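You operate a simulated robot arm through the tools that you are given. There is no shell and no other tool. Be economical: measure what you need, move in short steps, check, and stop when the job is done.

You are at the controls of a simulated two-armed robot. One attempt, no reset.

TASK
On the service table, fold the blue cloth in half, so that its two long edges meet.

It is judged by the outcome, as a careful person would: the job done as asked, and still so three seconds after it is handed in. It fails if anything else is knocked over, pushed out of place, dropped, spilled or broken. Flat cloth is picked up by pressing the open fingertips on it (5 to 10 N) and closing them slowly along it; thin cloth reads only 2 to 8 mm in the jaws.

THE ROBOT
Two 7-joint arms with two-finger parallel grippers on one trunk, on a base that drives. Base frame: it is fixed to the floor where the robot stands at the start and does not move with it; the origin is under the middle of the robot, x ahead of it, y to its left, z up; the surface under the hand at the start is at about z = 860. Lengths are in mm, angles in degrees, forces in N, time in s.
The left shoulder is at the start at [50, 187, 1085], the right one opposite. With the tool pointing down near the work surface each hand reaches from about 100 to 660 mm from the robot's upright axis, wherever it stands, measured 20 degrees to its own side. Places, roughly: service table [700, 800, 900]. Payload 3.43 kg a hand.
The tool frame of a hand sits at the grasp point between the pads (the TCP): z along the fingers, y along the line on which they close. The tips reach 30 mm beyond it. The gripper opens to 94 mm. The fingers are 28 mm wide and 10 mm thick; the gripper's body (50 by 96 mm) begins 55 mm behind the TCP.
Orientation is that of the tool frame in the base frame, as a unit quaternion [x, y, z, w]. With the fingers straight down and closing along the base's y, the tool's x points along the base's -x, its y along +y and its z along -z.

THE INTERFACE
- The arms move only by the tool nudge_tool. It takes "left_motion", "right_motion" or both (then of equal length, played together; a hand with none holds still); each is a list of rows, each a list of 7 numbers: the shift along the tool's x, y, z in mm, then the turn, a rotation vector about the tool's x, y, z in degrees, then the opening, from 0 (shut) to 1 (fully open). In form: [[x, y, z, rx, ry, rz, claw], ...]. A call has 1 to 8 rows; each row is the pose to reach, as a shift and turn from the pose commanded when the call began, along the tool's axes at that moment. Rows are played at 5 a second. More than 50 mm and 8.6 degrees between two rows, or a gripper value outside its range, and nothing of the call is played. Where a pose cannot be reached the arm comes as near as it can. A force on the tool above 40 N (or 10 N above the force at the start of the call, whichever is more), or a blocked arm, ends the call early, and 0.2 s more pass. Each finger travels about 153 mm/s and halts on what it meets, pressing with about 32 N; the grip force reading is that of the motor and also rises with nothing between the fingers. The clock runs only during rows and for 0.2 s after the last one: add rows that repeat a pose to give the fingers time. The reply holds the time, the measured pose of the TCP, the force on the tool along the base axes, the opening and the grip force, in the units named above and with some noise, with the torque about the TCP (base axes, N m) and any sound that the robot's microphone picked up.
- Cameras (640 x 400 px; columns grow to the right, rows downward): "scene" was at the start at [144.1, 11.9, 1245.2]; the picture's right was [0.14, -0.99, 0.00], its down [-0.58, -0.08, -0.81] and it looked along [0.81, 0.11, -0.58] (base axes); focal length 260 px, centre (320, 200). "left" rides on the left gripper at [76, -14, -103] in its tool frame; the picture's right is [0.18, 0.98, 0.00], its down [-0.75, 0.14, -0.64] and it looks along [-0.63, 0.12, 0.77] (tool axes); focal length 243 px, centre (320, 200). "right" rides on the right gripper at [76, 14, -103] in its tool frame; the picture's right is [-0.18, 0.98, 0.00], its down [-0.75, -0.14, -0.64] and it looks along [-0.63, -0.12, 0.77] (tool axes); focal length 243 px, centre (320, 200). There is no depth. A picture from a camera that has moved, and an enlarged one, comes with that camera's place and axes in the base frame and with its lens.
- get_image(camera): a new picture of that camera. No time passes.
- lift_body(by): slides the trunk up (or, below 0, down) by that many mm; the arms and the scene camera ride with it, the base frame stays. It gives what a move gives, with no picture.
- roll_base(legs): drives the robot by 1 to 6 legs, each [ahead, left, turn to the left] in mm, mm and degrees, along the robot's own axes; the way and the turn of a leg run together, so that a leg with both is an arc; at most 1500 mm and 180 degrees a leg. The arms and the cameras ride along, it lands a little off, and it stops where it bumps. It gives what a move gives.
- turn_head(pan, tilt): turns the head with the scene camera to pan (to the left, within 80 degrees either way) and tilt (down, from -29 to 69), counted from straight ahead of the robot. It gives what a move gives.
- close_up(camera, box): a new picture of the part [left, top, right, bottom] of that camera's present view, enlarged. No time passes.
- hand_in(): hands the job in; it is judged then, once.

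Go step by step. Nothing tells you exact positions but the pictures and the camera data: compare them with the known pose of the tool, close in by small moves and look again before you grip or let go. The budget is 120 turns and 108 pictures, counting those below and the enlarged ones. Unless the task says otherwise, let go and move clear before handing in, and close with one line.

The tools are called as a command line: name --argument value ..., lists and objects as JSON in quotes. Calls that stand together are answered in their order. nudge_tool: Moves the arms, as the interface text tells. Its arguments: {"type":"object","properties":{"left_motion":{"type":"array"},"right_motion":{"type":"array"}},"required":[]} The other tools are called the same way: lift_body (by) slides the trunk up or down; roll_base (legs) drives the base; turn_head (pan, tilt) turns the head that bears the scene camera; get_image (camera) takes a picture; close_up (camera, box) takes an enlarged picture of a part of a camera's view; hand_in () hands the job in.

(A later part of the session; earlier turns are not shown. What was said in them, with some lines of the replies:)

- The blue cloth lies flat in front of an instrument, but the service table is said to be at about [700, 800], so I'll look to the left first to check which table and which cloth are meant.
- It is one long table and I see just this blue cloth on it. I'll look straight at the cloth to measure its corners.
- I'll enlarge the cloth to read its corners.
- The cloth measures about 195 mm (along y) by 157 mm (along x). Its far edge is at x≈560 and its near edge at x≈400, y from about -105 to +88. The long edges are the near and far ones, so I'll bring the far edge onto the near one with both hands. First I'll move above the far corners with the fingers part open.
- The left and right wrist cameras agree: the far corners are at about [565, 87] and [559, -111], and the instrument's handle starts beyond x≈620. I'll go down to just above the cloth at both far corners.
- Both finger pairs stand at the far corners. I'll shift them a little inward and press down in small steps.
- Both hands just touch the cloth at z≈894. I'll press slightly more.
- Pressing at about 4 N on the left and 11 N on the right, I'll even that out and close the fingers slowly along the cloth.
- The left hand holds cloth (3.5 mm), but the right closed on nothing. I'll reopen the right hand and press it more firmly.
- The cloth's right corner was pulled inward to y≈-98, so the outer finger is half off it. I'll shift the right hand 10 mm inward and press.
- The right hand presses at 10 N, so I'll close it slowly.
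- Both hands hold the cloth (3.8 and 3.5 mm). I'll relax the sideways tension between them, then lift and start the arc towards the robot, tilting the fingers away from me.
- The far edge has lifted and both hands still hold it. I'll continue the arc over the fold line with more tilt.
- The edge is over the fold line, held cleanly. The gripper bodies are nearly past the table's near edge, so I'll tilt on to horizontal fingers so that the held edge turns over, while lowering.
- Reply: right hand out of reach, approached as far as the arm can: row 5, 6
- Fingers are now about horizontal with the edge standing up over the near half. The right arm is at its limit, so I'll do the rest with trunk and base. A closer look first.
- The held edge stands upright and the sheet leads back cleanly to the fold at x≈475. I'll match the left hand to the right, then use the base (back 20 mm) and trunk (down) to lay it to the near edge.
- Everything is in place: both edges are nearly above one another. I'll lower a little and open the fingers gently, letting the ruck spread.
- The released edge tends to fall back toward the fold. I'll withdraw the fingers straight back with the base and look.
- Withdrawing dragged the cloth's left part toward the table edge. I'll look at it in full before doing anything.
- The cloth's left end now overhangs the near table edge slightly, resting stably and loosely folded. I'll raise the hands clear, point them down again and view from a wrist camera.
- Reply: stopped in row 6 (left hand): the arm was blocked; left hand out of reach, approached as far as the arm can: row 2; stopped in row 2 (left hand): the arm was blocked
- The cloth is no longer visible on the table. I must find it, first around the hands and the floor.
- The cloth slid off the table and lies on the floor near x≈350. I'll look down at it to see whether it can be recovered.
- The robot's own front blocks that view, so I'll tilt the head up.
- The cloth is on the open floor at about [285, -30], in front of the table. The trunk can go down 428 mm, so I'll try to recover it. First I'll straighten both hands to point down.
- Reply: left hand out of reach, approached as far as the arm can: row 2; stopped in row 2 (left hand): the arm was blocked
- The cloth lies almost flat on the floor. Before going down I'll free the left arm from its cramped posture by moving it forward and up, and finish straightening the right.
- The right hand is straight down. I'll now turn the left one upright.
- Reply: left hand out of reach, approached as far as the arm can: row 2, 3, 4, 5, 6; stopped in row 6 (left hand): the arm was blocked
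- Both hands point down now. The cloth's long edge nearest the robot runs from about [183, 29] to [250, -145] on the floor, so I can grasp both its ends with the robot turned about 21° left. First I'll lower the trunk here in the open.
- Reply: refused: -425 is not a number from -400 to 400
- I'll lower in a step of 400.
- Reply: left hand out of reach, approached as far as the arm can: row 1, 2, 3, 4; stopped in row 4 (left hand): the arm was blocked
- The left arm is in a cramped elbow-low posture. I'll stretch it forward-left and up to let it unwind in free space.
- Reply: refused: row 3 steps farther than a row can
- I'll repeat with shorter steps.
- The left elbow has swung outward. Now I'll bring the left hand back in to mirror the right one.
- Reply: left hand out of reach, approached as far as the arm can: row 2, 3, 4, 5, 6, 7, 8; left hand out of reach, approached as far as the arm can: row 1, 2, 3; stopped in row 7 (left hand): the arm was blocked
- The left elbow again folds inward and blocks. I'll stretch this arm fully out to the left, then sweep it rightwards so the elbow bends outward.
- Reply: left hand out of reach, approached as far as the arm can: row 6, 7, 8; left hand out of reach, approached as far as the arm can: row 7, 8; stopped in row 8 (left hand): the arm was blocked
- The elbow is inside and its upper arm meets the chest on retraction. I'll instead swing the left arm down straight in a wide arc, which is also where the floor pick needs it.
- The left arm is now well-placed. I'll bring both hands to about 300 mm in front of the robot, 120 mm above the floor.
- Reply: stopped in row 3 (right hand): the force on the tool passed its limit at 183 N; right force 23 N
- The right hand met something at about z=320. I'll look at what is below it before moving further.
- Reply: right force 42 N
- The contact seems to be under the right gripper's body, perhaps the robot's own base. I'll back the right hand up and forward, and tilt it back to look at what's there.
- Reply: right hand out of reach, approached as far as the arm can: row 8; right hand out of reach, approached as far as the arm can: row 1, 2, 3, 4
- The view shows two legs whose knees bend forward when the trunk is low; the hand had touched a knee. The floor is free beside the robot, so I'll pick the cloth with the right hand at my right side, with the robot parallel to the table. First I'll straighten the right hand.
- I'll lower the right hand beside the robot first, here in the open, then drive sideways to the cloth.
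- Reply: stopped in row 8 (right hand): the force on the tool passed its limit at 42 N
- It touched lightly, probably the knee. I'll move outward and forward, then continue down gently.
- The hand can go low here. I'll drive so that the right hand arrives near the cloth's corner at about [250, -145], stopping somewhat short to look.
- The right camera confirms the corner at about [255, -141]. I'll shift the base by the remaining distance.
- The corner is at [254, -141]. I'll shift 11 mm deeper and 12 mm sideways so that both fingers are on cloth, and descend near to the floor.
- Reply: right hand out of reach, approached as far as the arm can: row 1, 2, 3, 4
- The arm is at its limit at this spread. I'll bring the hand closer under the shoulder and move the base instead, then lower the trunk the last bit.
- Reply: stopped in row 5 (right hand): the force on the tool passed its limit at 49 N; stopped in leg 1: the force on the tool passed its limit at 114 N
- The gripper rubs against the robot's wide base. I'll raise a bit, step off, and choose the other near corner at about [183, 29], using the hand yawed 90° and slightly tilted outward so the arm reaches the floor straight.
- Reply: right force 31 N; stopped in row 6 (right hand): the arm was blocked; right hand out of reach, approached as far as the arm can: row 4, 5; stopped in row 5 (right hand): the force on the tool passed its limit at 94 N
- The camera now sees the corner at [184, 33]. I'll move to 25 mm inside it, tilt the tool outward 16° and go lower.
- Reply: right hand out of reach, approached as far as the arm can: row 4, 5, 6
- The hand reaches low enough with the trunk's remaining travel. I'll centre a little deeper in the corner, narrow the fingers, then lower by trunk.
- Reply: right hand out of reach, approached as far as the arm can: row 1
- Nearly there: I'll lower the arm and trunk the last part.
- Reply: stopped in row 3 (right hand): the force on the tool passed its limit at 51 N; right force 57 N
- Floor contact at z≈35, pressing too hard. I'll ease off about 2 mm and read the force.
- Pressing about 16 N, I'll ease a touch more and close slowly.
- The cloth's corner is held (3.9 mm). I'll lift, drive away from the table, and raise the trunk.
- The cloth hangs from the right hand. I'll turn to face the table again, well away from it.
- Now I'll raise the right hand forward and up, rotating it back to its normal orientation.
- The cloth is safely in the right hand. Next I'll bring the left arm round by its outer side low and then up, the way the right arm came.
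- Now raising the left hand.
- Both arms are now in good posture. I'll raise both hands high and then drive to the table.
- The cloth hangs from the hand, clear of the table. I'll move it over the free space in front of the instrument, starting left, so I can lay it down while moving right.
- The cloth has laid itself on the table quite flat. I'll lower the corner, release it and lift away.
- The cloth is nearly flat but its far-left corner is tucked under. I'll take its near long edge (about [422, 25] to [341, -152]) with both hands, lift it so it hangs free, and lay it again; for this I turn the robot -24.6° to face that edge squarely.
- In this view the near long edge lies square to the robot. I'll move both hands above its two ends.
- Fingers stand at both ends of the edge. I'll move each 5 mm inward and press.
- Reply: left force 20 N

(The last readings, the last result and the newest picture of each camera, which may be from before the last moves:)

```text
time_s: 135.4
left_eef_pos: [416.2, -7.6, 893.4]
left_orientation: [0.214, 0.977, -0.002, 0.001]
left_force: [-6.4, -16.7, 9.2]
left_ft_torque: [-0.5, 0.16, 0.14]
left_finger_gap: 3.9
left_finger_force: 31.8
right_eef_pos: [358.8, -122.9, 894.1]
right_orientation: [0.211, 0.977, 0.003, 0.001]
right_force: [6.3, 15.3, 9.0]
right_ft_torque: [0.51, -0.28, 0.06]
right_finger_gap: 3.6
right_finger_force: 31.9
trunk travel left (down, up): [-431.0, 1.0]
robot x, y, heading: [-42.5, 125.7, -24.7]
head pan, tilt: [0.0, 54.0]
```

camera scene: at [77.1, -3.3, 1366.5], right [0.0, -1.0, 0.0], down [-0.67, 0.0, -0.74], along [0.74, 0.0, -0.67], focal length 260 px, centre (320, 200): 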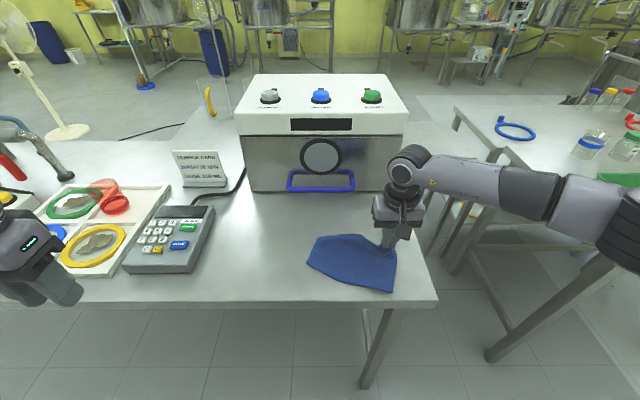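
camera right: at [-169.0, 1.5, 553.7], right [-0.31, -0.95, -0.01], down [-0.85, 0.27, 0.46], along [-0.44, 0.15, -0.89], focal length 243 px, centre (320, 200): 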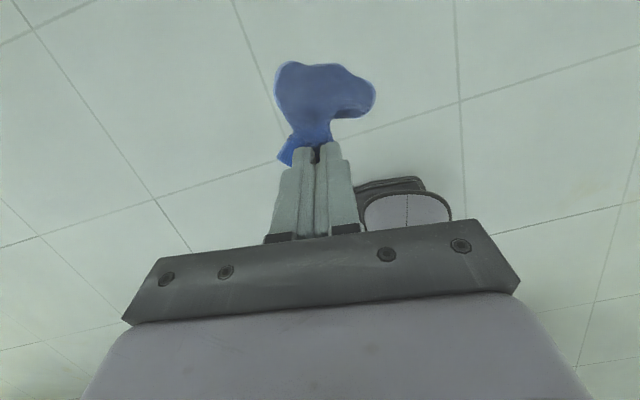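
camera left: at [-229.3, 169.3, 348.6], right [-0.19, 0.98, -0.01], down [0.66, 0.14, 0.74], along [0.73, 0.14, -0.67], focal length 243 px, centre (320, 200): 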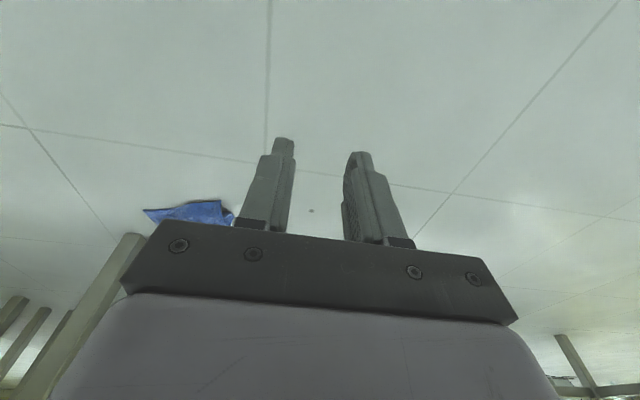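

Both hands grip (3.9 and 3.6 mm). I'll relax the tension and lift the edge so the cloth hangs free.

nudge_tool --left_motion '[[0, -3, -15, 0, 0, 0, 0], [0, -3, -50, 0, 0, 0, 0], [0, -3, -95, 0, 0, 0, 0], [0, -3, -140, 0, 0, 0, 0], [0, -3, -180, 0, 0, 0, 0], [0, -3, -210, 0, 0, 0, 0], [0, -3, -210, 0, 0, 0, 0]]' --right_motion '[[0, 3, -15, 0, 0, 0, 0], [0, 3, -50, 0, 0, 0, 0], [0, 3, -95, 0, 0, 0, 0], [0, 3, -140, 0, 0, 0, 0], [0, 3, -180, 0, 0, 0, 0], [0, 3, -210, 0, 0, 0, 0], [0, 3, -210, 0, 0, 0, 0]]'

get_image --camera "left"

get_image --camera "scene"

```text
time_s: 137.0
left_eef_pos: [416.5, -9.4, 1103.6]
left_orientation: [0.213, 0.977, 0.001, 0.0]
left_force: [-2.2, -5.3, -0.8]
left_ft_torque: [-0.19, 0.1, 0.07]
left_finger_gap: 4.0
left_finger_force: 31.8
right_eef_pos: [360.9, -121.1, 1102.3]
right_orientation: [0.213, 0.977, 0.0, 0.0]
right_force: [2.7, 5.9, 0.2]
right_ft_torque: [0.2, -0.05, 0.03]
right_finger_gap: 3.5
right_finger_force: 31.9
trunk travel left (down, up): [-431.0, 1.0]
robot x, y, heading: [-41.9, 127.7, -24.5]
head pan, tilt: [0.0, 54.0]
```

```text
38 pictures are left
camera left: at [340.0, 8.2, 1206.6], right [0.24, 0.97, 0.0], down [0.74, -0.19, 0.64], along [0.62, -0.15, -0.77], focal length 243 px, centre (320, 200)
```

left: 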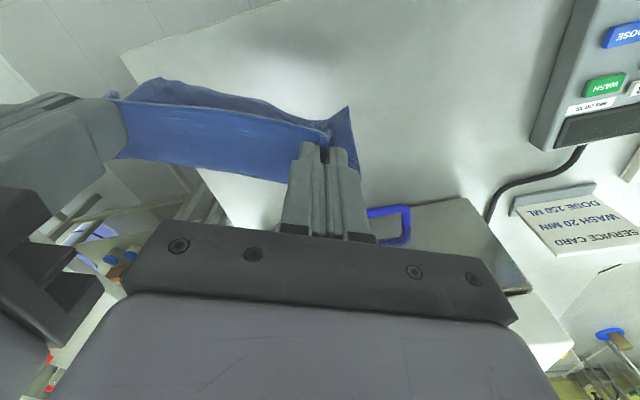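

```text
37 pictures are left
camera scene: at [76.0, 73.4, 1350.0], right [-0.42, -0.91, 0.0], down [-0.73, 0.34, -0.59], along [0.53, -0.25, -0.81], focal length 260 px, centre (320, 200)
```

scene: 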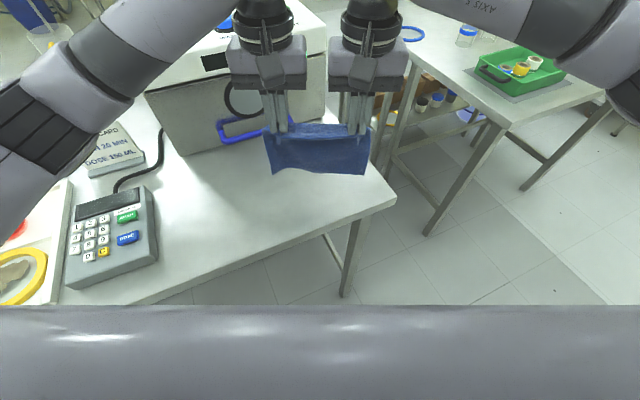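

The cloth now hangs cleanly as a flat curtain from its long edge, and with this grip the held edge will land right side out if I lay the lower half first and then bring the held edge back over it. First I'll move to the middle of the free table area and face it squarely.

roll_base --legs '[[54, -118, 0], [0, 0, 24.6]]'

turn_head --pan 0 --tilt 50

get_image --camera "scene"

```text
time_s: 140.0
left_eef_pos: [429.9, 60.0, 1103.1]
left_orientation: [0.002, 1.0, -0.001, 0.001]
left_force: [0.3, -4.9, 0.4]
left_ft_torque: [-0.15, 0.02, -0.05]
left_finger_gap: 3.6
left_finger_force: 31.6
right_eef_pos: [426.6, -63.3, 1103.0]
right_orientation: [0.001, 1.0, 0.0, 0.0]
right_force: [-0.1, 6.2, -0.3]
right_ft_torque: [0.17, 0.02, -0.03]
right_finger_gap: 3.3
right_finger_force: 32.1
trunk travel left (down, up): [-431.0, 1.0]
robot x, y, heading: [-44.9, -4.1, -0.3]
head pan, tilt: [0.0, 54.0]
```

```text
time_s: 140.7
left_eef_pos: [430.9, 59.3, 1102.7]
left_orientation: [0.002, 1.0, -0.001, 0.0]
left_force: [0.0, -2.9, -0.5]
left_ft_torque: [-0.12, 0.01, -0.04]
left_finger_gap: 3.8
left_finger_force: 32.5
right_eef_pos: [425.4, -62.9, 1101.4]
right_orientation: [0.001, 1.0, 0.0, 0.0]
right_force: [-0.5, 4.9, 0.3]
right_ft_torque: [0.14, 0.02, -0.1]
right_finger_gap: 3.4
right_finger_force: 32.0
trunk travel left (down, up): [-431.0, 1.0]
robot x, y, heading: [-47.7, -5.4, -0.3]
head pan, tilt: [0.0, 50.0]
```

```text
36 pictures are left
camera scene: at [90.6, -4.1, 1355.3], right [0.0, -1.0, 0.0], down [-0.77, 0.0, -0.64], along [0.64, 0.0, -0.77], focal length 260 px, centre (320, 200)
```

scene: 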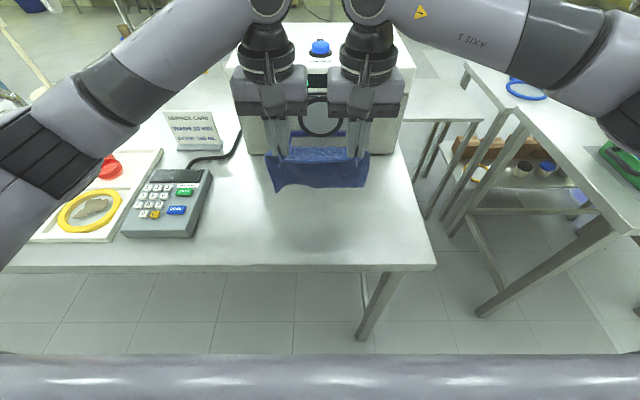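

I'll lower the bottom edge to the table and lay the first half by moving forward while going down.

nudge_tool --left_motion '[[0, 0, 28, 0, 0, 0, 0], [0, 0, 53, 0, 0, 0, 0], [-12, 0, 68, 0, 0, 0, 0], [-28, 0, 85, 0, 0, 0, 0], [-44, 0, 101, 0, 0, 0, 0], [-60, 0, 117, 0, 0, 0, 0], [-74, 0, 131, 0, 0, 0, 0], [-74, 0, 131, 0, 0, 0, 0]]' --right_motion '[[-2, 0, 28, 0, 0, 0, 0], [-4, 0, 53, 0, 0, 0, 0], [-16, 0, 68, 0, 0, 0, 0], [-32, 0, 85, 0, 0, 0, 0], [-48, 0, 101, 0, 0, 0, 0], [-64, 0, 117, 0, 0, 0, 0], [-78, 0, 131, 0, 0, 0, 0], [-78, 0, 131, 0, 0, 0, 0]]'

close_up --camera "scene" --box '[220, 110, 420, 235]'

```text
time_s: 142.5
left_eef_pos: [503.9, 60.1, 969.8]
left_orientation: [0.002, 1.0, 0.0, 0.001]
left_force: [-0.7, -3.4, -1.2]
left_ft_torque: [-0.13, -0.01, -0.06]
left_finger_gap: 3.7
left_finger_force: 32.1
right_eef_pos: [505.9, -61.5, 971.3]
right_orientation: [0.002, 1.0, 0.0, 0.0]
right_force: [-0.9, 4.1, -0.2]
right_ft_torque: [0.11, 0.02, -0.04]
right_finger_gap: 3.5
right_finger_force: 31.9
trunk travel left (down, up): [-431.0, 1.0]
robot x, y, heading: [-40.8, -3.6, -0.3]
head pan, tilt: [0.0, 50.0]
```

```text
3.20 times, centred on (320, 172) of scene
camera zoom: at [90.5, -4.1, 1355.3], right [0.0, -1.0, 0.0], down [-0.77, 0.0, -0.64], along [0.64, 0.0, -0.77], focal length 830 px, centre (320, 288)
```

zoom: 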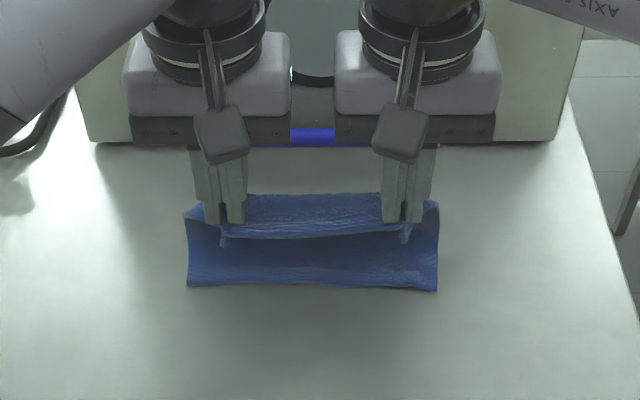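

The bottom edge slid so that it lies at x≈498, right under the held edge, with the sheet bulging forward: this already has the fold's shape. I'll lower the held edge onto it with a slight forward correction.

nudge_tool --left_motion '[[-2, 0, 10, 0, 0, 0, 0], [-4, 0, 20, 0, 0, 0, 0], [-6, 0, 30, 0, 0, 0, 0], [-8, 0, 40, 0, 0, 0, 0], [-8, 0, 50, 0, 0, 0, 0], [-8, 0, 50, 0, 0, 0, 0]]' --right_motion '[[-1, 0, 10, 0, 0, 0, 0], [-2, 0, 20, 0, 0, 0, 0], [-3, 0, 30, 0, 0, 0, 0], [-4, 0, 40, 0, 0, 0, 0], [-4, 0, 51, 0, 0, 0, 0], [-4, 0, 51, 0, 0, 0, 0]]'

close_up --camera "scene" --box '[220, 110, 420, 235]'

get_image --camera "left"

```text
time_s: 143.9
left_eef_pos: [512.3, 59.5, 921.8]
left_orientation: [0.002, 1.0, 0.0, 0.0]
left_force: [0.1, -3.6, 0.5]
left_ft_torque: [-0.14, 0.0, -0.05]
left_finger_gap: 3.6
left_finger_force: 31.9
right_eef_pos: [508.4, -63.4, 919.2]
right_orientation: [0.001, 1.0, 0.001, 0.0]
right_force: [0.2, 4.2, -0.2]
right_ft_torque: [0.13, 0.02, -0.07]
right_finger_gap: 3.4
right_finger_force: 32.0
trunk travel left (down, up): [-431.0, 1.0]
robot x, y, heading: [-40.1, -3.1, -0.5]
head pan, tilt: [0.0, 50.0]
```

```text
3.20 times, centred on (320, 172) of scene
camera zoom: at [90.6, -4.0, 1355.3], right [0.0, -1.0, 0.0], down [-0.77, 0.0, -0.64], along [0.64, 0.0, -0.77], focal length 830 px, centre (320, 288)
```

zoom: 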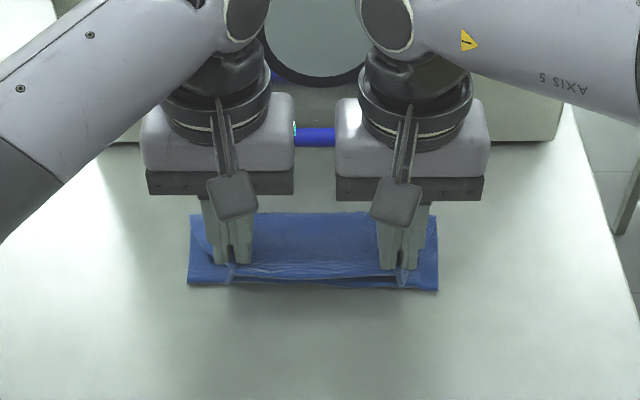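

```text
33 pictures are left
camera left: at [436.7, 44.5, 1024.5], right [-0.18, 0.98, 0.0], down [0.75, 0.14, 0.64], along [0.63, 0.12, -0.77], focal length 243 px, centre (320, 200)
```

left: 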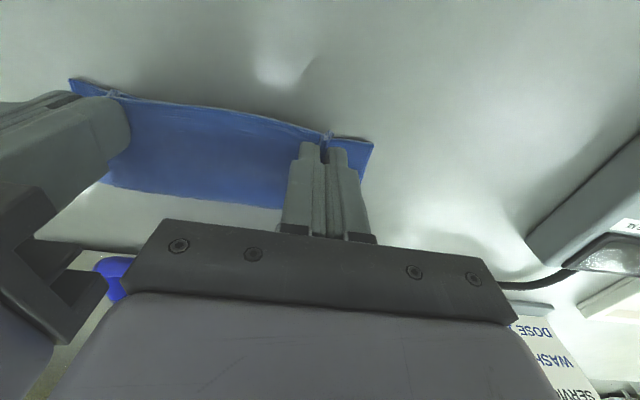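

The two edges are almost coincident (held edge about 5 mm nearer). I'll lower with a small forward shift to touch down.

nudge_tool --left_motion '[[-2, 0, 9, 0, 0, 0, 0], [-4, 0, 18, 0, 0, 0, 0], [-5, 0, 25, 0, 0, 0, 0], [-5, 0, 25, 0, 0, 0, 0]]' --right_motion '[[-2, 0, 8, 0, 0, 0, 0], [-4, 0, 16, 0, 0, 0, 0], [-5, 0, 23, 0, 0, 0, 0], [-5, 0, 23, 0, 0, 0, 0]]'

close_up --camera "scene" --box '[260, 160, 380, 235]'

close_up --camera "left" --box '[40, 50, 400, 275]'

```text
time_s: 144.9
left_eef_pos: [517.1, 57.7, 897.2]
left_orientation: [0.003, 1.0, 0.0, 0.001]
left_force: [0.7, -4.7, 3.9]
left_ft_torque: [-0.1, -0.02, -0.03]
left_finger_gap: 3.9
left_finger_force: 31.5
right_eef_pos: [513.0, -64.1, 898.5]
right_orientation: [0.001, 1.0, 0.001, 0.002]
right_force: [0.2, 4.4, 3.7]
right_ft_torque: [0.13, -0.04, -0.05]
right_finger_gap: 3.5
right_finger_force: 32.4
trunk travel left (down, up): [-431.0, 1.0]
robot x, y, heading: [-41.4, -5.7, -0.5]
head pan, tilt: [0.0, 50.0]
```

```text
5.33 times, centred on (320, 198) of scene
camera zoom: at [90.0, -4.1, 1355.5], right [0.0, -1.0, 0.0], down [-0.77, 0.0, -0.64], along [0.64, 0.0, -0.77], focal length 1384 px, centre (320, 213)
```

zoom: 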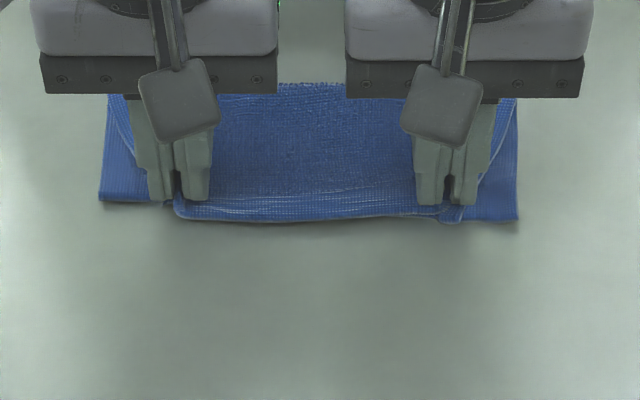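

```text
1.78 times, centred on (220, 162) of left
camera zoom: at [440.5, 44.6, 1001.2], right [-0.18, 0.98, 0.0], down [0.75, 0.14, 0.64], along [0.63, 0.12, -0.77], focal length 431 px, centre (498, 267)
```

zoom: 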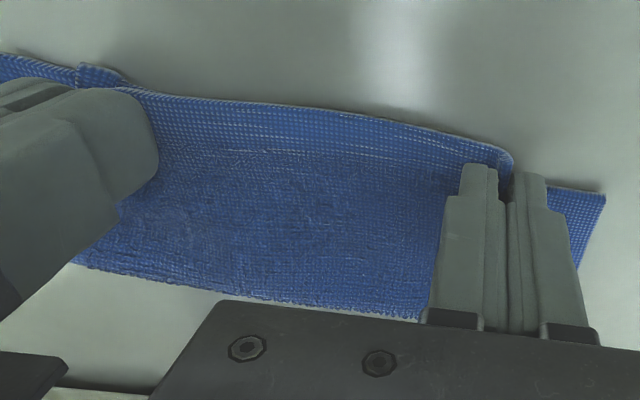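

The edges meet on the right; on the left the held edge overshoots by about 7 mm. I'll shift the left hand forward by that, then open both slowly with light contact so the rucks spread out.

nudge_tool --left_motion '[[0, 0, -4, 0, 0, 0, 0], [-7, 0, -4, 0, 0, 0, 0], [-7, 0, 0, 0, 0, 0, 0], [-7, 0, 0, 0, 0, 0, 0.08], [-7, 0, 0, 0, 0, 0, 0.15], [-7, 0, 0, 0, 0, 0, 0.22], [-7, 0, 0, 0, 0, 0, 0.29], [-7, 0, 0, 0, 0, 0, 0.33]]' --right_motion '[[0, 0, 0, 0, 0, 0, 0], [0, 0, 0, 0, 0, 0, 0], [0, 0, 0, 0, 0, 0, 0], [0, 0, 0, 0, 0, 0, 0.08], [0, 0, 0, 0, 0, 0, 0.15], [0, 0, 0, 0, 0, 0, 0.22], [0, 0, 0, 0, 0, 0, 0.29], [0, 0, 0, 0, 0, 0, 0.33]]'

nudge_tool --left_motion '[[0, 0, -10, 0, 0, 0, 0.33], [0, 0, -40, 0, 0, 0, 0.33], [0, 0, -85, 0, 0, 0, 0.33], [0, 30, -110, 0, 0, 0, 0.33], [0, 70, -120, 0, 0, 0, 0.33]]' --right_motion '[[0, 0, -10, 0, 0, 0, 0.33], [0, 0, -40, 0, 0, 0, 0.33], [0, 0, -85, 0, 0, 0, 0.33], [0, -30, -110, 0, 0, 0, 0.33], [0, -70, -120, 0, 0, 0, 0.33]]'

close_up --camera "scene" --box '[240, 135, 400, 235]'

```text
time_s: 146.7
left_eef_pos: [524.5, 58.1, 897.7]
left_orientation: [0.002, 1.0, 0.0, 0.0]
left_force: [-0.9, 1.0, 1.3]
left_ft_torque: [0.0, -0.01, 0.03]
left_finger_gap: 30.3
left_finger_force: 0.0
right_eef_pos: [512.6, -64.1, 897.7]
right_orientation: [0.002, 1.0, 0.0, 0.0]
right_force: [0.6, -0.6, 1.4]
right_ft_torque: [-0.03, -0.02, -0.02]
right_finger_gap: 30.5
right_finger_force: 0.1
trunk travel left (down, up): [-431.0, 1.0]
robot x, y, heading: [-45.0, -2.8, -0.2]
head pan, tilt: [0.0, 50.0]
```

```text
time_s: 147.9
left_eef_pos: [524.7, 131.8, 1017.6]
left_orientation: [0.002, 1.0, 0.0, -0.001]
left_force: [-0.2, 0.2, -0.2]
left_ft_torque: [0.01, 0.03, -0.01]
left_finger_gap: 31.0
left_finger_force: 0.1
right_eef_pos: [512.0, -131.3, 1020.1]
right_orientation: [0.001, 1.0, 0.0, 0.0]
right_force: [1.4, -0.3, -0.5]
right_ft_torque: [0.0, 0.0, 0.01]
right_finger_gap: 30.8
right_finger_force: 0.2
trunk travel left (down, up): [-431.0, 1.0]
robot x, y, heading: [-42.4, -1.4, -0.2]
head pan, tilt: [0.0, 50.0]
```

```text
4.00 times, centred on (320, 185) of scene
camera zoom: at [90.4, -3.9, 1355.3], right [0.0, -1.0, 0.0], down [-0.77, 0.0, -0.64], along [0.64, 0.0, -0.77], focal length 1038 px, centre (320, 260)
```

zoom: 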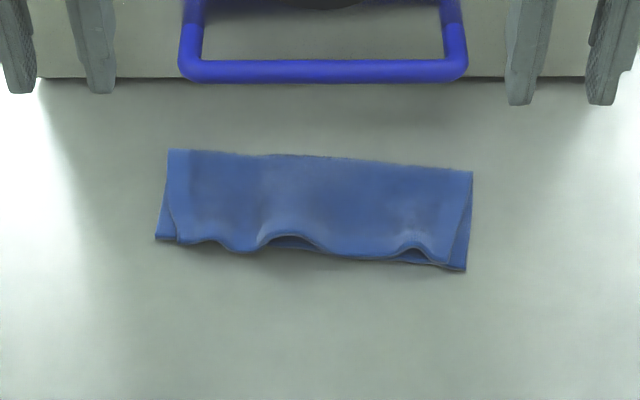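

The cloth is folded with its long edges meeting; the top layer is just slightly bunched (small buckles, corners inset ~10-14 mm). I'll smooth it by pressing closed fingertips near the top corners and drawing them apart.

nudge_tool --left_motion '[[-2, -20, 20, 0, 0, 0, 0], [-3, -45, 50, 0, 0, 0, 0], [-3, -60, 90, 0, 0, 0, 0], [-3, -60, 116, 0, 0, 0, 0], [-3, -60, 121, 0, 0, 0, 0], [-3, -60, 121, 0, 0, 0, 0]]' --right_motion '[[0, 20, 20, 0, 0, 0, 0], [0, 45, 50, 0, 0, 0, 0], [0, 59, 90, 0, 0, 0, 0], [0, 59, 118, 0, 0, 0, 0], [0, 59, 123, 0, 0, 0, 0], [0, 59, 123, 0, 0, 0, 0]]'

close_up --camera "scene" --box '[240, 135, 400, 235]'

```text
time_s: 149.3
left_eef_pos: [528.0, 69.6, 897.7]
left_orientation: [0.001, 1.0, 0.0, 0.001]
left_force: [0.3, 0.9, 1.5]
left_ft_torque: [0.03, -0.02, 0.01]
left_finger_gap: 0.0
left_finger_force: 32.3
right_eef_pos: [510.9, -72.1, 896.9]
right_orientation: [0.001, 1.0, 0.0, 0.001]
right_force: [0.2, -0.9, 7.4]
right_ft_torque: [-0.03, -0.04, -0.04]
right_finger_gap: 0.0
right_finger_force: 32.3
trunk travel left (down, up): [-431.0, 1.0]
robot x, y, heading: [-45.1, -0.2, -0.3]
head pan, tilt: [0.0, 50.0]
```

```text
4.00 times, centred on (320, 185) of scene
camera zoom: at [89.7, -4.1, 1355.5], right [0.0, -1.0, 0.0], down [-0.77, 0.0, -0.64], along [0.64, 0.0, -0.77], focal length 1038 px, centre (320, 260)
```

zoom: 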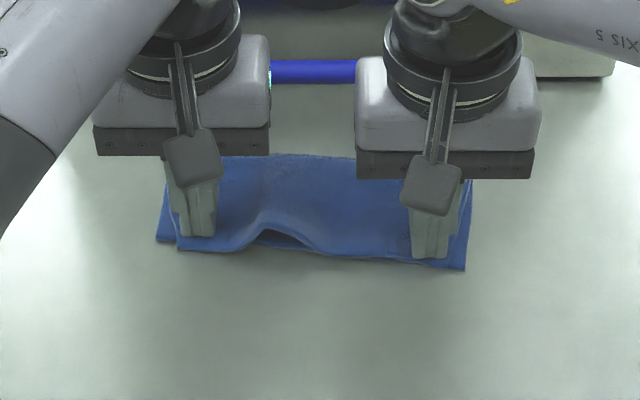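

nudge_tool --left_motion '[[0, 0, 1.2, 0, 0, 0, 0], [0, 3, 1.3, 0, 0, 0, 0], [0, 6, 1.3, 0, 0, 0, 0], [0, 9, 1.3, 0, 0, 0, 0], [0, 12, 1.3, 0, 0, 0, 0], [0, 15, 1.3, 0, 0, 0, 0], [0, 15, 1.3, 0, 0, 0, 0]]' --right_motion '[[0, 0, 0.2, 0, 0, 0, 0], [0, -2, 0.2, 0, 0, 0, 0], [0, -4, 0.2, 0, 0, 0, 0], [0, -6, 0.2, 0, 0, 0, 0], [0, -8, 0.2, 0, 0, 0, 0], [0, -10, 0.2, 0, 0, 0, 0], [0, -10, 0.2, 0, 0, 0, 0]]'

close_up --camera "scene" --box '[240, 135, 400, 235]'

```text
time_s: 150.9
left_eef_pos: [526.2, 84.5, 895.9]
left_orientation: [0.001, 1.0, 0.0, 0.001]
left_force: [-1.1, -4.7, 4.5]
left_ft_torque: [-0.17, -0.05, -0.03]
left_finger_gap: 0.2
left_finger_force: 32.0
right_eef_pos: [512.5, -83.2, 895.5]
right_orientation: [0.001, 1.0, -0.001, 0.001]
right_force: [0.4, 9.2, 13.3]
right_ft_torque: [0.23, -0.07, 0.04]
right_finger_gap: 0.1
right_finger_force: 32.2
trunk travel left (down, up): [-431.0, 1.0]
robot x, y, heading: [-41.6, -0.9, -0.1]
head pan, tilt: [0.0, 50.0]
```

```text
4.00 times, centred on (320, 185) of scene
camera zoom: at [88.9, -3.6, 1355.6], right [0.0, -1.0, 0.0], down [-0.77, 0.0, -0.64], along [0.64, 0.0, -0.77], focal length 1038 px, centre (320, 260)
```

zoom: 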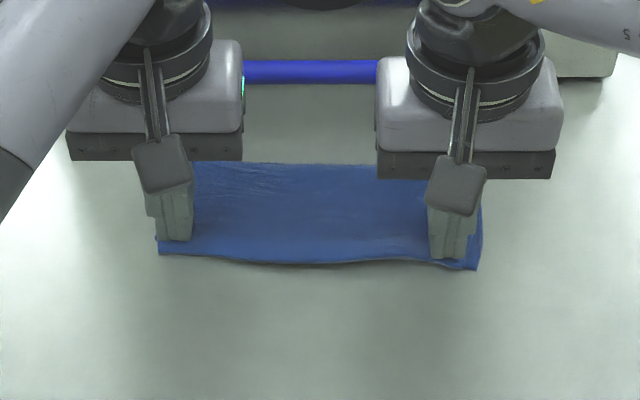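

Very good: the buckles are gone and the edges lie together. I'll lift straight off and clear, then inspect.

nudge_tool --left_motion '[[0, 0, -4, 0, 0, 0, 0], [0, 0, -20, 0, 0, 0, 0], [0, 0, -60, 0, 0, 0, 0], [10, 20, -100, 0, 0, 0, 0], [30, 50, -120, 0, 0, 0, 0], [50, 80, -130, 0, 0, 0, 0]]' --right_motion '[[0, 0, -4, 0, 0, 0, 0], [0, 0, -20, 0, 0, 0, 0], [0, 0, -60, 0, 0, 0, 0], [10, -20, -100, 0, 0, 0, 0], [30, -50, -120, 0, 0, 0, 0], [50, -80, -130, 0, 0, 0, 0]]'

close_up --camera "scene" --box '[260, 150, 380, 225]'

get_image --camera "left"

```text
time_s: 152.3
left_eef_pos: [477.4, 163.4, 1025.8]
left_orientation: [0.001, 1.0, 0.001, -0.001]
left_force: [0.8, -0.5, 0.2]
left_ft_torque: [0.01, 0.0, 0.03]
left_finger_gap: 0.1
left_finger_force: 32.2
right_eef_pos: [462.9, -166.4, 1027.8]
right_orientation: [0.0, 1.0, 0.0, -0.001]
right_force: [0.1, -0.3, -0.5]
right_ft_torque: [0.02, 0.02, 0.01]
right_finger_gap: 0.3
right_finger_force: 32.1
trunk travel left (down, up): [-431.0, 1.0]
robot x, y, heading: [-42.9, -6.2, -0.6]
head pan, tilt: [0.0, 50.0]
```

```text
5.33 times, centred on (320, 188) of scene
camera zoom: at [89.9, -4.0, 1355.3], right [0.0, -1.0, 0.0], down [-0.77, 0.0, -0.64], along [0.64, 0.0, -0.77], focal length 1384 px, centre (320, 267)
```

zoom: 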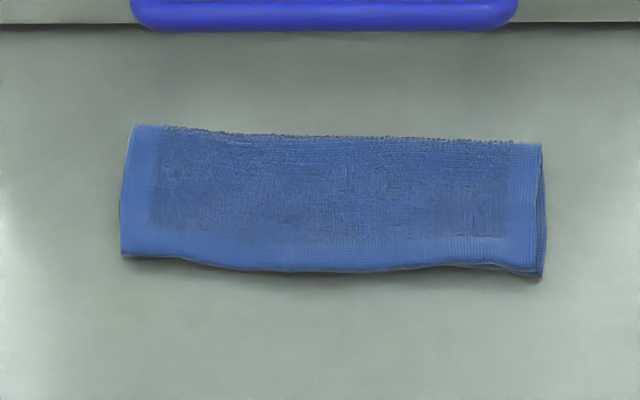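

```text
26 pictures are left
camera left: at [400.7, 149.3, 1129.4], right [-0.18, 0.98, 0.0], down [0.75, 0.14, 0.64], along [0.63, 0.12, -0.77], focal length 243 px, centre (320, 200)
```

left: 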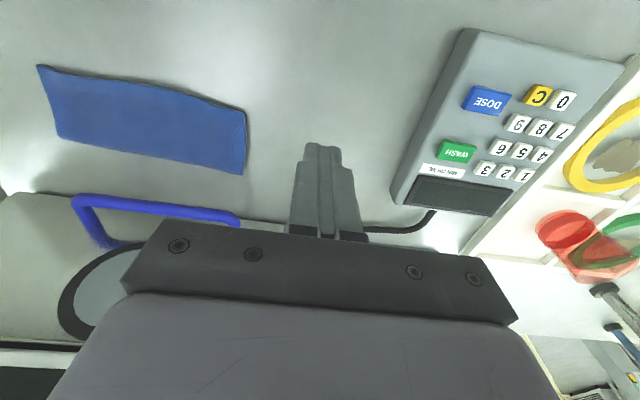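

The cloth is neatly folded in half with its long edges together, and both hands are clear. One overall look to confirm nothing else moved.

roll_base --legs '[[-150, 0, 0]]'

turn_head --pan 15 --tilt 36

get_image --camera "scene"

```text
time_s: 153.6
left_eef_pos: [328.0, 162.6, 1025.4]
left_orientation: [0.003, 1.0, 0.001, 0.001]
left_force: [-0.4, -0.9, 0.9]
left_ft_torque: [-0.01, -0.02, 0.03]
left_finger_gap: 0.0
left_finger_force: 32.4
right_eef_pos: [315.0, -165.9, 1026.7]
right_orientation: [0.002, 1.0, 0.0, 0.0]
right_force: [-0.4, -0.1, -0.2]
right_ft_torque: [0.02, -0.02, 0.01]
right_finger_gap: 0.0
right_finger_force: 32.5
trunk travel left (down, up): [-431.0, 1.0]
robot x, y, heading: [-196.1, 0.1, -0.1]
head pan, tilt: [0.0, 50.0]
```

```text
time_s: 154.4
left_eef_pos: [328.5, 163.4, 1025.7]
left_orientation: [0.002, 1.0, 0.0, 0.0]
left_force: [-0.7, 0.8, 0.2]
left_ft_torque: [0.01, -0.01, 0.02]
left_finger_gap: 0.1
left_finger_force: 32.1
right_eef_pos: [314.5, -166.0, 1027.3]
right_orientation: [0.002, 1.0, 0.001, 0.0]
right_force: [-0.2, -1.1, 0.2]
right_ft_torque: [-0.01, 0.0, -0.01]
right_finger_gap: 0.3
right_finger_force: 32.1
trunk travel left (down, up): [-431.0, 1.0]
robot x, y, heading: [-190.9, -2.9, -0.4]
head pan, tilt: [15.0, 36.0]
```

```text
25 pictures are left
camera scene: at [-51.6, 19.1, 1375.4], right [0.25, -0.97, 0.0], down [-0.57, -0.15, -0.81], along [0.78, 0.2, -0.59], focal length 260 px, centre (320, 200)
```

scene: 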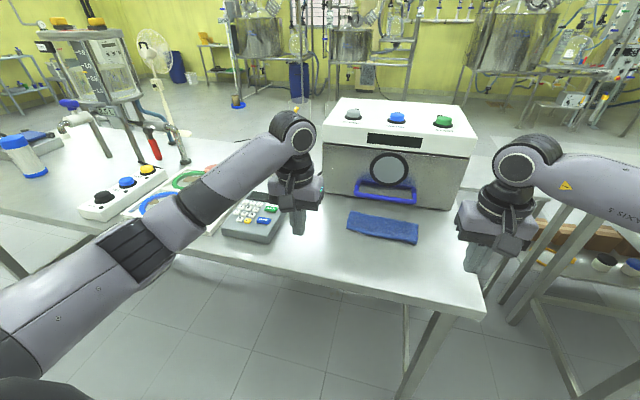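

Everything else looks to be in place and the folded cloth lies flat on the table, so I'm handing in.

hand_in

```text
The job is handed in.
```

The blue cloth is folded in half on the service table with its two long edges together, to within a few millimetres. On my first try it slid off onto the floor, so I picked it up and folded it again; the final overall view showed nothing else on the table out of place.
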